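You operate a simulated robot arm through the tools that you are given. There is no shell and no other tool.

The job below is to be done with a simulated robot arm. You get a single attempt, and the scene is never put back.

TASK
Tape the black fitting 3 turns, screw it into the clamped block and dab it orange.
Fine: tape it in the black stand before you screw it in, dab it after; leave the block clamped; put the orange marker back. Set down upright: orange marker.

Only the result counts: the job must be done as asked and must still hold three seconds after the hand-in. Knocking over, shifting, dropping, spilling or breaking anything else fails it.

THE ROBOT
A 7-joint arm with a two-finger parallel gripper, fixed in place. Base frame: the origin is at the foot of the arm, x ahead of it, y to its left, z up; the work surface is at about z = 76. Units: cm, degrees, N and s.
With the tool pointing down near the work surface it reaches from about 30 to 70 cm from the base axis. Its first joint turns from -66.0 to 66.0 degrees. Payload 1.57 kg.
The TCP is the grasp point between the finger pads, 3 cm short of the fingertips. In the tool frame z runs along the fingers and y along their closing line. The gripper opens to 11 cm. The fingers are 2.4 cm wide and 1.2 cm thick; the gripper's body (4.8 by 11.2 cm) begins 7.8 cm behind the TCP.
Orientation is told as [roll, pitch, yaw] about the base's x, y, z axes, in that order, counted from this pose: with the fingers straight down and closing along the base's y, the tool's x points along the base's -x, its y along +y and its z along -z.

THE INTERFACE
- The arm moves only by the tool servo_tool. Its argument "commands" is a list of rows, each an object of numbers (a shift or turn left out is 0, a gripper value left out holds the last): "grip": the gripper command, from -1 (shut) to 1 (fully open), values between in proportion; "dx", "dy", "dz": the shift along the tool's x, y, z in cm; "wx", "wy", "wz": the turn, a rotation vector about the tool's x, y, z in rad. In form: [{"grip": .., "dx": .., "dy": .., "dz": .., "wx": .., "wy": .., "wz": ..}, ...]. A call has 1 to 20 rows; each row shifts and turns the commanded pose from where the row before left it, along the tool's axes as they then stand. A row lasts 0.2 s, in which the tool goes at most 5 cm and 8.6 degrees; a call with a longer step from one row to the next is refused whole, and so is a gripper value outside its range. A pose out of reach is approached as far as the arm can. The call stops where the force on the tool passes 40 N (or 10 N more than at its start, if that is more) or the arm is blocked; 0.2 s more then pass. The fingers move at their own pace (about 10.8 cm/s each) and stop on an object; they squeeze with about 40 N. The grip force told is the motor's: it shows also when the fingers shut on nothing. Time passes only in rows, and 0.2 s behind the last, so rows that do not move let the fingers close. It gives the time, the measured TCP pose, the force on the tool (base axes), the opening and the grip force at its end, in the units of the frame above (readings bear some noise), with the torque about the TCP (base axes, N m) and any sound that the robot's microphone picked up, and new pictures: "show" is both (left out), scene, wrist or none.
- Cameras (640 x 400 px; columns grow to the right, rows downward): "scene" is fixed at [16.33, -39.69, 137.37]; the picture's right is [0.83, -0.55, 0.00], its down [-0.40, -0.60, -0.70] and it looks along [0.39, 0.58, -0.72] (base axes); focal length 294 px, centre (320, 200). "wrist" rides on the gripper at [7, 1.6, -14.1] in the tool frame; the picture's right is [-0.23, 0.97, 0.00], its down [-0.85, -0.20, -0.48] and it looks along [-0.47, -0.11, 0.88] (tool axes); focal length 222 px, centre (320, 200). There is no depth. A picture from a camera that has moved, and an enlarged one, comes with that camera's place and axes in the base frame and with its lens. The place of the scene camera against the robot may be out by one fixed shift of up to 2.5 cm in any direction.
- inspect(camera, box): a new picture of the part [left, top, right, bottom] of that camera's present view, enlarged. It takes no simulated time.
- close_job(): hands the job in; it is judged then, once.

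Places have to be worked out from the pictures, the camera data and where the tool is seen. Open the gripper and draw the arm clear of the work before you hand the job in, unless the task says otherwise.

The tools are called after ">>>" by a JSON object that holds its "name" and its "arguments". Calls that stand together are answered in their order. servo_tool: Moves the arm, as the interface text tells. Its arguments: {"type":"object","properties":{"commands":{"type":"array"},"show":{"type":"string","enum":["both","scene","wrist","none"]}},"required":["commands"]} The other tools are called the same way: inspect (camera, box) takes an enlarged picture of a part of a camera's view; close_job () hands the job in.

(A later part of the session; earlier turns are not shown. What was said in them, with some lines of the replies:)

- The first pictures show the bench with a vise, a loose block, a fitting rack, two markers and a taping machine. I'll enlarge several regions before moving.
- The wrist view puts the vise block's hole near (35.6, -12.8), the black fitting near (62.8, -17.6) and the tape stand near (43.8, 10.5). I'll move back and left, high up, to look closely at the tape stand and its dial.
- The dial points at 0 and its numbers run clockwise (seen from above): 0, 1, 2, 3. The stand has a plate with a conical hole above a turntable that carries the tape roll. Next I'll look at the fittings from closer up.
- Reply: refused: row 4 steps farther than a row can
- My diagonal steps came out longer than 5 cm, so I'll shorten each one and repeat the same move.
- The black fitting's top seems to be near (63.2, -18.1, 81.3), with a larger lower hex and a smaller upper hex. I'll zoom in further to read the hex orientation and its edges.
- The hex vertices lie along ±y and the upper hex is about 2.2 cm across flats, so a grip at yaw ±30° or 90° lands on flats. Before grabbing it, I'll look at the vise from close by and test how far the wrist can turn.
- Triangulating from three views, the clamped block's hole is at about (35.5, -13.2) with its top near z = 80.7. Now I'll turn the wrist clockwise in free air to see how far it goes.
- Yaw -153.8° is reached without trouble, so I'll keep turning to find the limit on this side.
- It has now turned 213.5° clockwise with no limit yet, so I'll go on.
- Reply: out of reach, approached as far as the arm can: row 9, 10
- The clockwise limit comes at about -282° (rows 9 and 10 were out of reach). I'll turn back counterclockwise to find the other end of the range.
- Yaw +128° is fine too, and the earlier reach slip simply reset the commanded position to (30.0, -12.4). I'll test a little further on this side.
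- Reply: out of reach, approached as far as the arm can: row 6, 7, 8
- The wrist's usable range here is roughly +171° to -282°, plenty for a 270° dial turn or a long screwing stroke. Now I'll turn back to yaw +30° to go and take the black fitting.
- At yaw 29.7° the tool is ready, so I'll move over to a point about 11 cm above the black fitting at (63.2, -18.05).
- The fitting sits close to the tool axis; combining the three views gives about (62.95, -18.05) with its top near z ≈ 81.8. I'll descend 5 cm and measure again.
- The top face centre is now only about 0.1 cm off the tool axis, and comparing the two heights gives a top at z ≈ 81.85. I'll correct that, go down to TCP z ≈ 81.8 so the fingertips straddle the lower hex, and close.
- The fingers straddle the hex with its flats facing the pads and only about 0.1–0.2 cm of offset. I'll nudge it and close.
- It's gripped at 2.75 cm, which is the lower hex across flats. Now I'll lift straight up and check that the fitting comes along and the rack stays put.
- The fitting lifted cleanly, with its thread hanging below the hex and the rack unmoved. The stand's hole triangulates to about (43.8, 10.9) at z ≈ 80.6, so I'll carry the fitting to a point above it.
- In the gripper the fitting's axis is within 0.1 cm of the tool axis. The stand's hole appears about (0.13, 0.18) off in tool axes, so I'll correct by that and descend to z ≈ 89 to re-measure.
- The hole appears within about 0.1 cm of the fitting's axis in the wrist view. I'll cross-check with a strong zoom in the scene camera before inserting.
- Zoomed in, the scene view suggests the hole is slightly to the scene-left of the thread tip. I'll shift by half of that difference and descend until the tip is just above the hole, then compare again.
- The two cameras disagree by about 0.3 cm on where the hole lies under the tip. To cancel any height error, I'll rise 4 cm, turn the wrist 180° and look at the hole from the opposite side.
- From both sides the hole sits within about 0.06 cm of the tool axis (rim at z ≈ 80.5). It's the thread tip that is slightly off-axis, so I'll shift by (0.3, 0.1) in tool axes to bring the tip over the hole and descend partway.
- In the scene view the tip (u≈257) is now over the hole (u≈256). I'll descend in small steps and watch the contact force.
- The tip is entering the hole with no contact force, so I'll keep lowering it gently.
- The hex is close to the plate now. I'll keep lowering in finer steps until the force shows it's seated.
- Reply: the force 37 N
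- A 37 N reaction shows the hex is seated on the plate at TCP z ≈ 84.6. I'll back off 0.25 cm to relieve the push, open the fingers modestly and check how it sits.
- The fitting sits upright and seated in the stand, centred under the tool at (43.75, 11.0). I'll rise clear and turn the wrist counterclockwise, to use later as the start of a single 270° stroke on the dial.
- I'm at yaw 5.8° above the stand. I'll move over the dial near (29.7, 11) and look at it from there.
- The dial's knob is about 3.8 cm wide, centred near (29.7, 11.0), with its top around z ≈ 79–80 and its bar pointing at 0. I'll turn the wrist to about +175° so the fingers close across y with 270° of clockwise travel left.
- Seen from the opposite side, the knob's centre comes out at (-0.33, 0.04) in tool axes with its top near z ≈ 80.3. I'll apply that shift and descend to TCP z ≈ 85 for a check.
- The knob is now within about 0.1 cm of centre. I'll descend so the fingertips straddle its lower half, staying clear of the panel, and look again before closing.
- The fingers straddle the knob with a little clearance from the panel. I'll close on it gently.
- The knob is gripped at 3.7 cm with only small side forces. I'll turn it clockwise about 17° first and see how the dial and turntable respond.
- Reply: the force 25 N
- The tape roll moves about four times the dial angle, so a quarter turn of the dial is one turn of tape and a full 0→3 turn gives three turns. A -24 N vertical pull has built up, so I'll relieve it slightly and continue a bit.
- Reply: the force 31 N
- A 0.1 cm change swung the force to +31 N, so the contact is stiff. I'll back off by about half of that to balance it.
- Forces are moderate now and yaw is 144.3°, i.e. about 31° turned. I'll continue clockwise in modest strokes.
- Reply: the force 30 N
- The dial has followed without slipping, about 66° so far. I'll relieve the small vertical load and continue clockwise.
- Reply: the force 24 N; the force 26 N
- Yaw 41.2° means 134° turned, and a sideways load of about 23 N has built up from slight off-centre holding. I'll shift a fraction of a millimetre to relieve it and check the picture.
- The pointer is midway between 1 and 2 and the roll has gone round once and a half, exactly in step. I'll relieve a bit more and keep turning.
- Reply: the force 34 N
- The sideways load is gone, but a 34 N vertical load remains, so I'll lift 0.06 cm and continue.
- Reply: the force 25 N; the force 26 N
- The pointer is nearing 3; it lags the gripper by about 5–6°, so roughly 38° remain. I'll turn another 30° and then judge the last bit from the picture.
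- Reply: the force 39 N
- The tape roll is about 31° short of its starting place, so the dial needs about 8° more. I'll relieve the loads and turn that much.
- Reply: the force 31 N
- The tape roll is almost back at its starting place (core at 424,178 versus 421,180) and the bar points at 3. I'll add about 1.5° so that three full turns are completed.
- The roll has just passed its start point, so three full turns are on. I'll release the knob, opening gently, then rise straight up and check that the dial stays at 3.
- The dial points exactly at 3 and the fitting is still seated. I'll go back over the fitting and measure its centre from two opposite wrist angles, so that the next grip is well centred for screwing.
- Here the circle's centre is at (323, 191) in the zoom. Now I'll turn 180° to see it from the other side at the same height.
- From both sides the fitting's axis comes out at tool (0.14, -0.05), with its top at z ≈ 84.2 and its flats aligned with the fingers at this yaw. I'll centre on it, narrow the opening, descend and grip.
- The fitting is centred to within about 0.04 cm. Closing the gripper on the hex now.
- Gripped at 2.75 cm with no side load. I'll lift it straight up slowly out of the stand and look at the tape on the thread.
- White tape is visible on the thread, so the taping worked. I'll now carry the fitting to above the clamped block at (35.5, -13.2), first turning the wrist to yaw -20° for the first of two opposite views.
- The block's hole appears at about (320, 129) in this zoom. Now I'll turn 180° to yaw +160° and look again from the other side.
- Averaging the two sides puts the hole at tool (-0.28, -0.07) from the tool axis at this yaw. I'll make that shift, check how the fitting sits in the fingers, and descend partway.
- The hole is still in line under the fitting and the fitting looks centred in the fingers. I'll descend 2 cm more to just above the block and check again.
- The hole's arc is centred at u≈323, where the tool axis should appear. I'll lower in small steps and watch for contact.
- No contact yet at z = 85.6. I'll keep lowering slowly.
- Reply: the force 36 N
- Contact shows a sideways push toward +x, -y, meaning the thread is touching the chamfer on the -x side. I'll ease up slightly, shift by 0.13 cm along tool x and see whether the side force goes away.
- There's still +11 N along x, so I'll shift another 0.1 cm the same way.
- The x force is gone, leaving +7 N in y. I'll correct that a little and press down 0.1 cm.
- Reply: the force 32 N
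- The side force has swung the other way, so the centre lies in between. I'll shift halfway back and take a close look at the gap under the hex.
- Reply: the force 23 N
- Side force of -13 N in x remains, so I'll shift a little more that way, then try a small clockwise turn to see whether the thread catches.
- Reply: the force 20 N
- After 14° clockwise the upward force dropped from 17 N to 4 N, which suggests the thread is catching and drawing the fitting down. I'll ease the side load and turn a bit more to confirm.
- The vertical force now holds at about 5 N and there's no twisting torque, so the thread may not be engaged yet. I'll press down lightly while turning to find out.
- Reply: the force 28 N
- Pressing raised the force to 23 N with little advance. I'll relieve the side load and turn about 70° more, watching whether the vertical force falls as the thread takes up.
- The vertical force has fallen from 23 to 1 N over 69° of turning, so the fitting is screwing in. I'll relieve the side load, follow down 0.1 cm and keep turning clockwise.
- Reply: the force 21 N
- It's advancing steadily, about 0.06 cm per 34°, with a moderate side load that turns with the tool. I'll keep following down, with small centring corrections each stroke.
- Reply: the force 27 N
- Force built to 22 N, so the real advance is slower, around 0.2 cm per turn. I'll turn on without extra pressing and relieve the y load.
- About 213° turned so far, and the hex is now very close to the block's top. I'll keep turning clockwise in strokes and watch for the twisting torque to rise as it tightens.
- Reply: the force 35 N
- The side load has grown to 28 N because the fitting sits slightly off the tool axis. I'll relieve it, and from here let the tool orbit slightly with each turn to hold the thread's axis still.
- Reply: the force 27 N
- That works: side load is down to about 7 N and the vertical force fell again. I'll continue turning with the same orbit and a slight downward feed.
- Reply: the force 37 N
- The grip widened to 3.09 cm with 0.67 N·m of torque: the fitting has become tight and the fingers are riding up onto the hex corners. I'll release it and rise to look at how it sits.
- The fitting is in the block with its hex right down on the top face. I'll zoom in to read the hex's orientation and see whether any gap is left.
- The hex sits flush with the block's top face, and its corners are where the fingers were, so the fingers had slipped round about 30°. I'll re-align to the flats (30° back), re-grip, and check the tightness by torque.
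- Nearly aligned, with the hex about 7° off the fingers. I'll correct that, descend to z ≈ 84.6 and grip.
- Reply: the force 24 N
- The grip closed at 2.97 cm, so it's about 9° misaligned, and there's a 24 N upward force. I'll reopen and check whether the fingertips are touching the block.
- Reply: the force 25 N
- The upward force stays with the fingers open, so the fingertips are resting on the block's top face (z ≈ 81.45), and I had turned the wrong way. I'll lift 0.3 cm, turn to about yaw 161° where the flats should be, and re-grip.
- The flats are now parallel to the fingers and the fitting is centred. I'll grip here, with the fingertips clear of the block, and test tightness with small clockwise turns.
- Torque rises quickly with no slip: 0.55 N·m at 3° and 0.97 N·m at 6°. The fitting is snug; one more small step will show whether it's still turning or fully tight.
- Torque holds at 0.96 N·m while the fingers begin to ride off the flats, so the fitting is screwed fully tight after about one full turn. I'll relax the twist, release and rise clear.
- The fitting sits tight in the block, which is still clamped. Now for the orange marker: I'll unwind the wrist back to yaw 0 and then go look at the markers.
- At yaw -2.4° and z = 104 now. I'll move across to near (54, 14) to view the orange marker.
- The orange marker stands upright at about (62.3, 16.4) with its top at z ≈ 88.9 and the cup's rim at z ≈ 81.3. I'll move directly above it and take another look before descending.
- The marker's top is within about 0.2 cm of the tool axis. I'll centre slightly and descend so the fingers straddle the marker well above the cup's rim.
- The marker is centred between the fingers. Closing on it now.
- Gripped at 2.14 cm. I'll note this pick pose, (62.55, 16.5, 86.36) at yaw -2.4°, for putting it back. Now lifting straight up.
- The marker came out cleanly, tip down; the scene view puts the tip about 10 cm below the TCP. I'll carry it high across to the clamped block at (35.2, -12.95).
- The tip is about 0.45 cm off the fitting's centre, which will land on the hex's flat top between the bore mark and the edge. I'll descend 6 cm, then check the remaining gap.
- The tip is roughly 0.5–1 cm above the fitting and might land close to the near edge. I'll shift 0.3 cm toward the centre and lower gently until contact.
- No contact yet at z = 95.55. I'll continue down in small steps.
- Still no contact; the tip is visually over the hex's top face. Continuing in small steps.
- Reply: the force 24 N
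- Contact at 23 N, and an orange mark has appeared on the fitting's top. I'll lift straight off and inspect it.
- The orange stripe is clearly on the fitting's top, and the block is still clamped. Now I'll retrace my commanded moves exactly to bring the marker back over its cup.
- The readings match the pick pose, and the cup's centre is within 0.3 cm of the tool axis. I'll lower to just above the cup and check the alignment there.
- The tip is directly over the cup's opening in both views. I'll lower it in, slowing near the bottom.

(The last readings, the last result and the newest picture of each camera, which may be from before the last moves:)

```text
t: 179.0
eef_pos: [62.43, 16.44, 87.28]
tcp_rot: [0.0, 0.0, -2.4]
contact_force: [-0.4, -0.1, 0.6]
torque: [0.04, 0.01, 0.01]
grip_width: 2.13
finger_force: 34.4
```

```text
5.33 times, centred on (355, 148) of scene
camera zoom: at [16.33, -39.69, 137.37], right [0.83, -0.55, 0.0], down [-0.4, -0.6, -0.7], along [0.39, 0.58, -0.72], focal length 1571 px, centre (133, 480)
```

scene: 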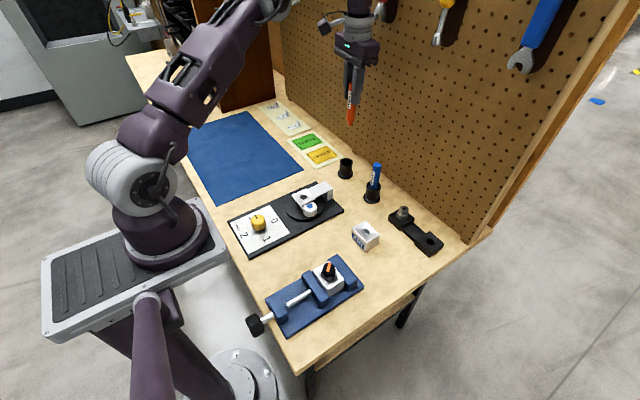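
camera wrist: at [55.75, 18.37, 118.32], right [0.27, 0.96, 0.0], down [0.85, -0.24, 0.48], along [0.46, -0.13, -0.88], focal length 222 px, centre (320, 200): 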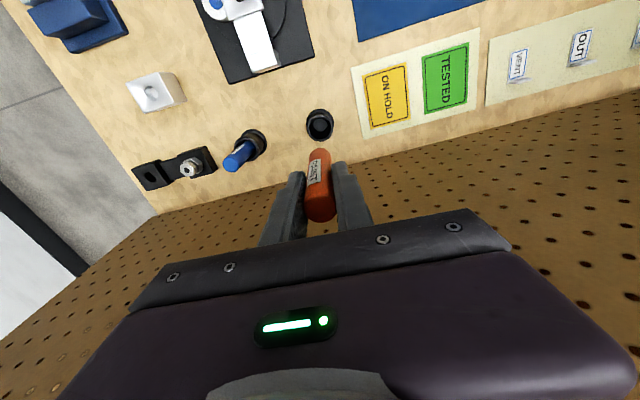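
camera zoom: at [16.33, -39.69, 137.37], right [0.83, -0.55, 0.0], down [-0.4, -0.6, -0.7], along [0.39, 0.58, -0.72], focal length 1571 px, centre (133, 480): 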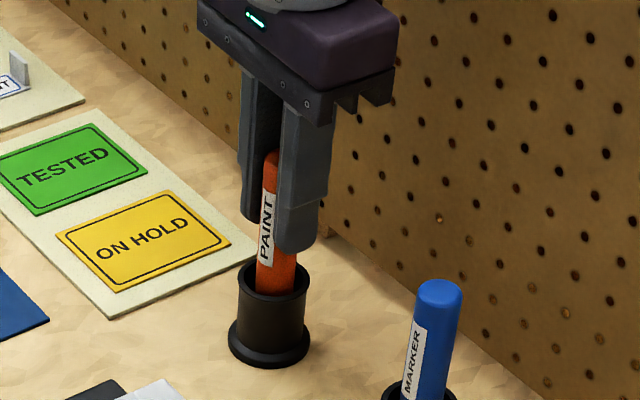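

The marker is going into the cup with no contact force. Lowering the last bit gently to the pick height.

>>> {"name": "servo_tool", "arguments": {"commands": [{"dz": 0.3}, {"dz": 0.2}, {"dz": 0.2}, {}], "show": "none"}}

>>> {"name": "servo_tool", "arguments": {"commands": [{"dz": 0.1}, {"dz": 0.1}, {}], "show": "none"}}

```text
t: 180.0
eef_pos: [62.46, 16.52, 86.7]
tcp_rot: [-0.1, 0.0, -2.4]
contact_force: [-3.7, -0.5, 14.0]
torque: [-0.08, 0.39, -0.01]
grip_width: 2.16
finger_force: 34.7
```

```text
t: 180.8
eef_pos: [62.53, 16.33, 86.61]
tcp_rot: [-0.1, -0.2, -2.5]
contact_force: [2.0, 0.8, 24.8]
torque: [-0.04, -0.16, -0.01]
grip_width: 2.13
finger_force: 34.5
```

The marker's tip is on the cup's floor (25 N). I'll ease up 0.12 cm and open slowly so it stays upright.

>>> {"name": "servo_tool", "arguments": {"commands": [{"dz": -0.12}, {}, {"grip": -0.55}, {"grip": -0.45}, {"grip": -0.3}, {"grip": -0.1}, {"grip": 0.0}, {}], "show": "none"}}

>>> {"name": "inspect", "arguments": {"camera": "scene", "box": [325, 110, 385, 185]}}

>>> {"name": "inspect", "arguments": {"camera": "wrist", "box": [260, 110, 380, 230]}}

```text
t: 182.6
eef_pos: [62.37, 16.44, 86.64]
tcp_rot: [0.0, 0.0, -2.4]
contact_force: [0.0, -1.6, 0.6]
torque: [-0.04, -0.01, 0.03]
grip_width: 5.51
finger_force: 0.1
```

```text
5.33 times, centred on (355, 148) of scene
camera zoom: at [16.33, -39.7, 137.37], right [0.83, -0.55, 0.0], down [-0.4, -0.6, -0.7], along [0.39, 0.58, -0.72], focal length 1571 px, centre (133, 480)
```

zoom: 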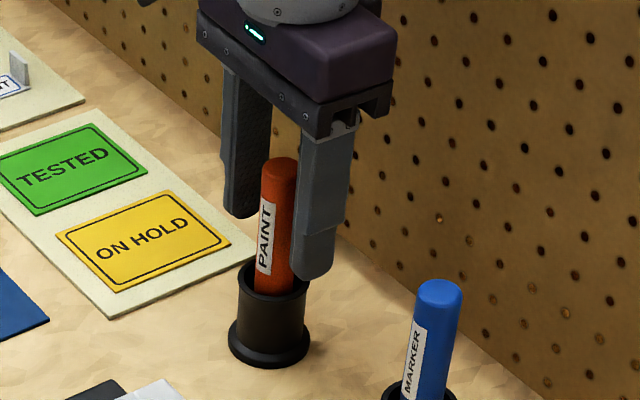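

```text
3.33 times, centred on (320, 170) of wrist
camera zoom: at [55.59, 18.36, 100.78], right [0.27, 0.96, 0.0], down [0.85, -0.24, 0.48], along [0.46, -0.13, -0.88], focal length 740 px, centre (320, 300)
```

zoom: 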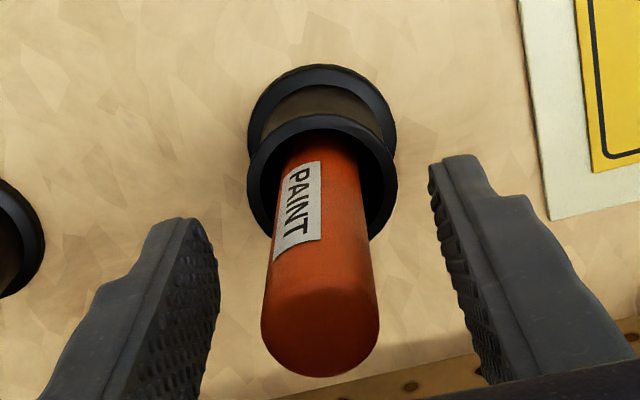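

The marker stands upright in its cup, the same as before. I'll rise straight up, then withdraw toward the starting pose.

>>> {"name": "servo_tool", "arguments": {"commands": [{"dz": -1}, {"dz": -2}, {"dz": -3}, {"dz": -4}, {"dz": -4}, {"dz": -4}, {"dz": -4}, {"dz": -3}, {}], "show": "none"}}

>>> {"name": "servo_tool", "arguments": {"commands": [{"dx": 3, "dy": -3.2}, {"dx": 3, "dy": -3.2}, {"dx": 3, "dy": -3.2}, {"dx": 3, "dy": -3.2}, {"dx": 3, "dy": -3.2}, {"grip": 1}, {}], "show": "both"}}

>>> {"name": "inspect", "arguments": {"camera": "scene", "box": [310, 120, 450, 260]}}

>>> {"name": "inspect", "arguments": {"camera": "scene", "box": [310, 245, 350, 285]}}

>>> {"name": "inspect", "arguments": {"camera": "scene", "box": [220, 170, 380, 340]}}

```text
t: 184.6
eef_pos: [62.4, 16.5, 111.25]
tcp_rot: [-0.1, -0.1, -2.0]
contact_force: [0.6, -0.5, -0.1]
torque: [0.01, -0.01, -0.01]
grip_width: 5.5
finger_force: 0.1
```

```text
t: 186.2
eef_pos: [46.91, 1.07, 111.76]
tcp_rot: [-0.1, 0.0, -2.4]
contact_force: [0.2, 0.4, -0.2]
torque: [-0.02, 0.0, -0.03]
grip_width: 11.02
finger_force: 0.0
camera wrist: at [40.04, 2.97, 125.8], right [0.27, 0.96, 0.0], down [0.85, -0.24, 0.48], along [0.46, -0.13, -0.88], focal length 222 px, centre (320, 200)
```

scene: 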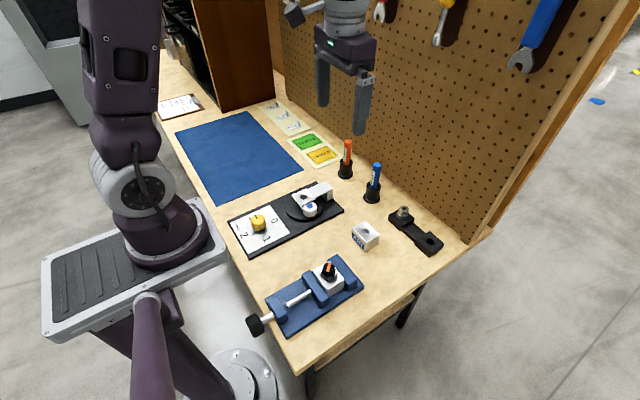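
wrist: 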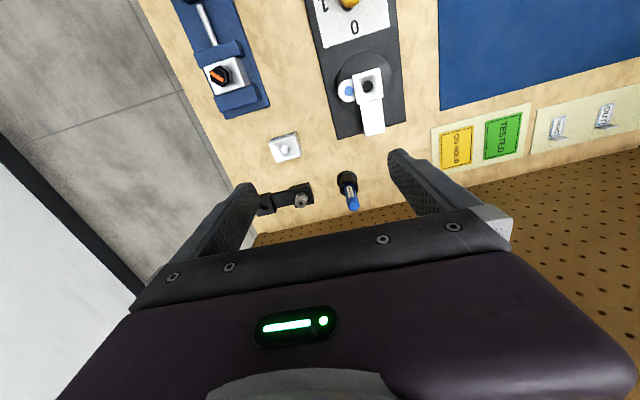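

```text
2.86 times, centred on (380, 190) of scene
camera zoom: at [16.33, -39.7, 137.37], right [0.83, -0.55, 0.0], down [-0.4, -0.6, -0.7], along [0.39, 0.58, -0.72], focal length 842 px, centre (149, 229)
```

zoom: 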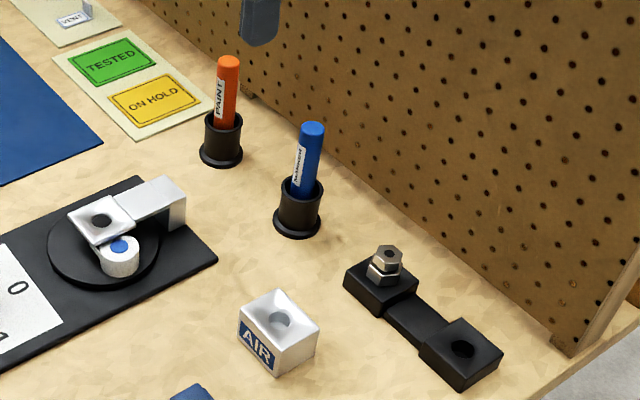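

```text
10.00 times, centred on (330, 265) of scene
camera zoom: at [16.33, -39.7, 137.37], right [0.83, -0.55, 0.0], down [-0.4, -0.6, -0.7], along [0.39, 0.58, -0.72], focal length 2945 px, centre (220, -450)
```

zoom: 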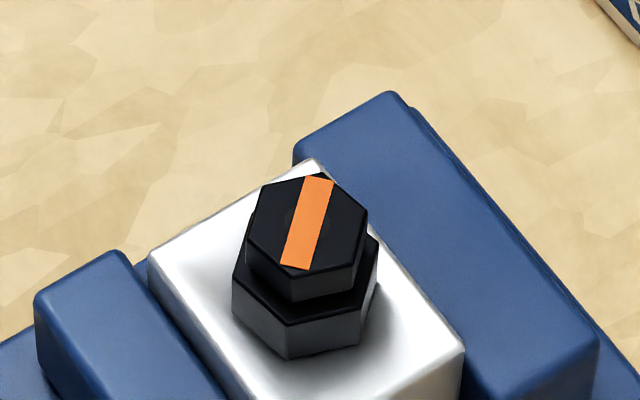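

```text
2.35 times, centred on (300, 255) of scene
camera zoom: at [16.33, -39.7, 137.37], right [0.83, -0.55, 0.0], down [-0.4, -0.6, -0.7], along [0.39, 0.58, -0.72], focal length 693 px, centre (367, 71)
```

zoom: 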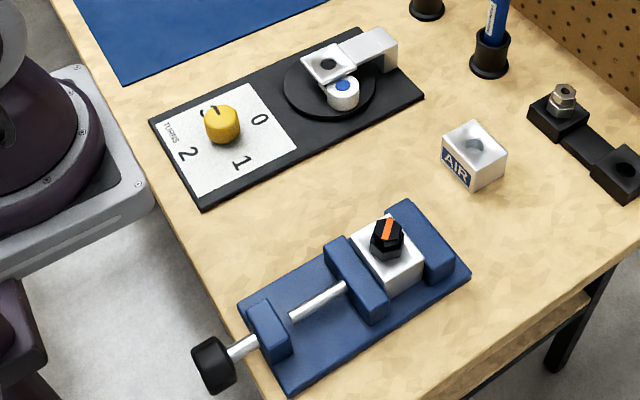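

Everything looks in place: the marker is upright, the dial reads 3, and the block is clamped with the fitting in it and striped orange. One last close look at the hex's seat on the block before handing in.

>>> {"name": "inspect", "arguments": {"camera": "scene", "box": [330, 275, 346, 285]}}

>>> {"name": "inspect", "arguments": {"camera": "wrist", "box": [195, 50, 250, 100]}}

>>> {"name": "inspect", "arguments": {"camera": "scene", "box": [330, 130, 390, 205]}}

```text
16.00 times, centred on (338, 280) of scene
camera zoom: at [16.33, -39.7, 137.37], right [0.83, -0.55, 0.0], down [-0.4, -0.6, -0.7], along [0.39, 0.58, -0.72], focal length 4712 px, centre (32, -1080)
```

zoom: 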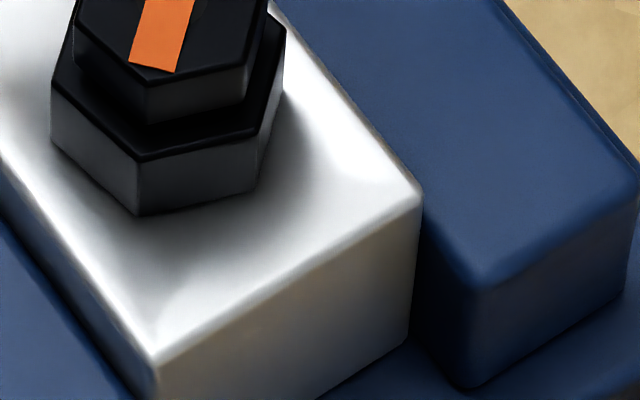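

```text
8.00 times, centred on (222, 75) of wrist
camera zoom: at [40.04, 2.97, 125.8], right [0.27, 0.96, 0.0], down [0.85, -0.24, 0.48], along [0.46, -0.13, -0.88], focal length 1777 px, centre (1100, 1200)
```

zoom: 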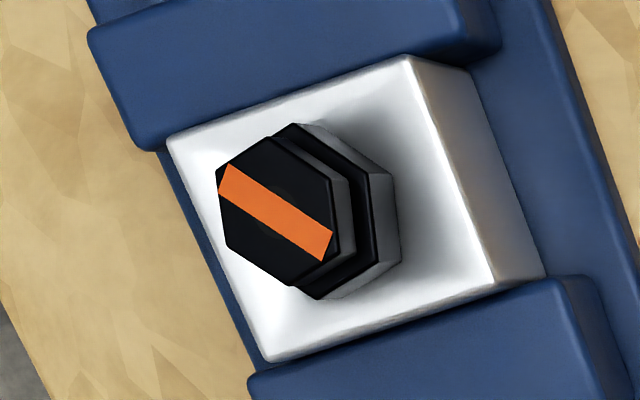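

```text
5.33 times, centred on (360, 168) of scene
camera zoom: at [16.33, -39.7, 137.37], right [0.83, -0.55, 0.0], down [-0.4, -0.6, -0.7], along [0.39, 0.58, -0.72], focal length 1571 px, centre (107, 373)
```

zoom: 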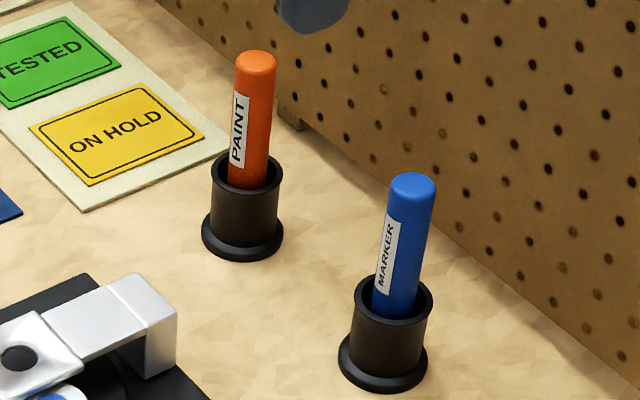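

The hex sits flush on the block with its orange stripe, the block is still in the vise, the orange marker is upright in its cup, nothing else has moved, and the arm is clear with the gripper open. I'm handing the job in.

>>> {"name": "close_job", "arguments": {}}

```text
The job is handed in.
```

I taped the black fitting 3 turns in the black stand, screwed it tight into the clamped block and dabbed it orange. The orange marker is back upright in its cup.

- **Taping:** I turned the stand's dial from 0 round to 3 with the fitting in place. The tape roll went round three times, and white tape showed on the thread when I lifted it out.
- **Screwing in:** The fitting took about one full turn to seat. It then resisted about 1 N·m without moving further, and its hex sits flush on the block. While tightening, the fingers slipped round the hex, so I re-gripped on the flats to confirm it was tight.
- **Dab:** One touch of the orange marker left an orange stripe across the top of the fitting.
- **Rest of the bench:** The block is still clamped in the vise, and in the last pictures nothing else looked moved. The arm is drawn clear with the gripper open. The dial was left pointing at 3.

The job is handed in; the tool returned only that confirmation, with no verdict.
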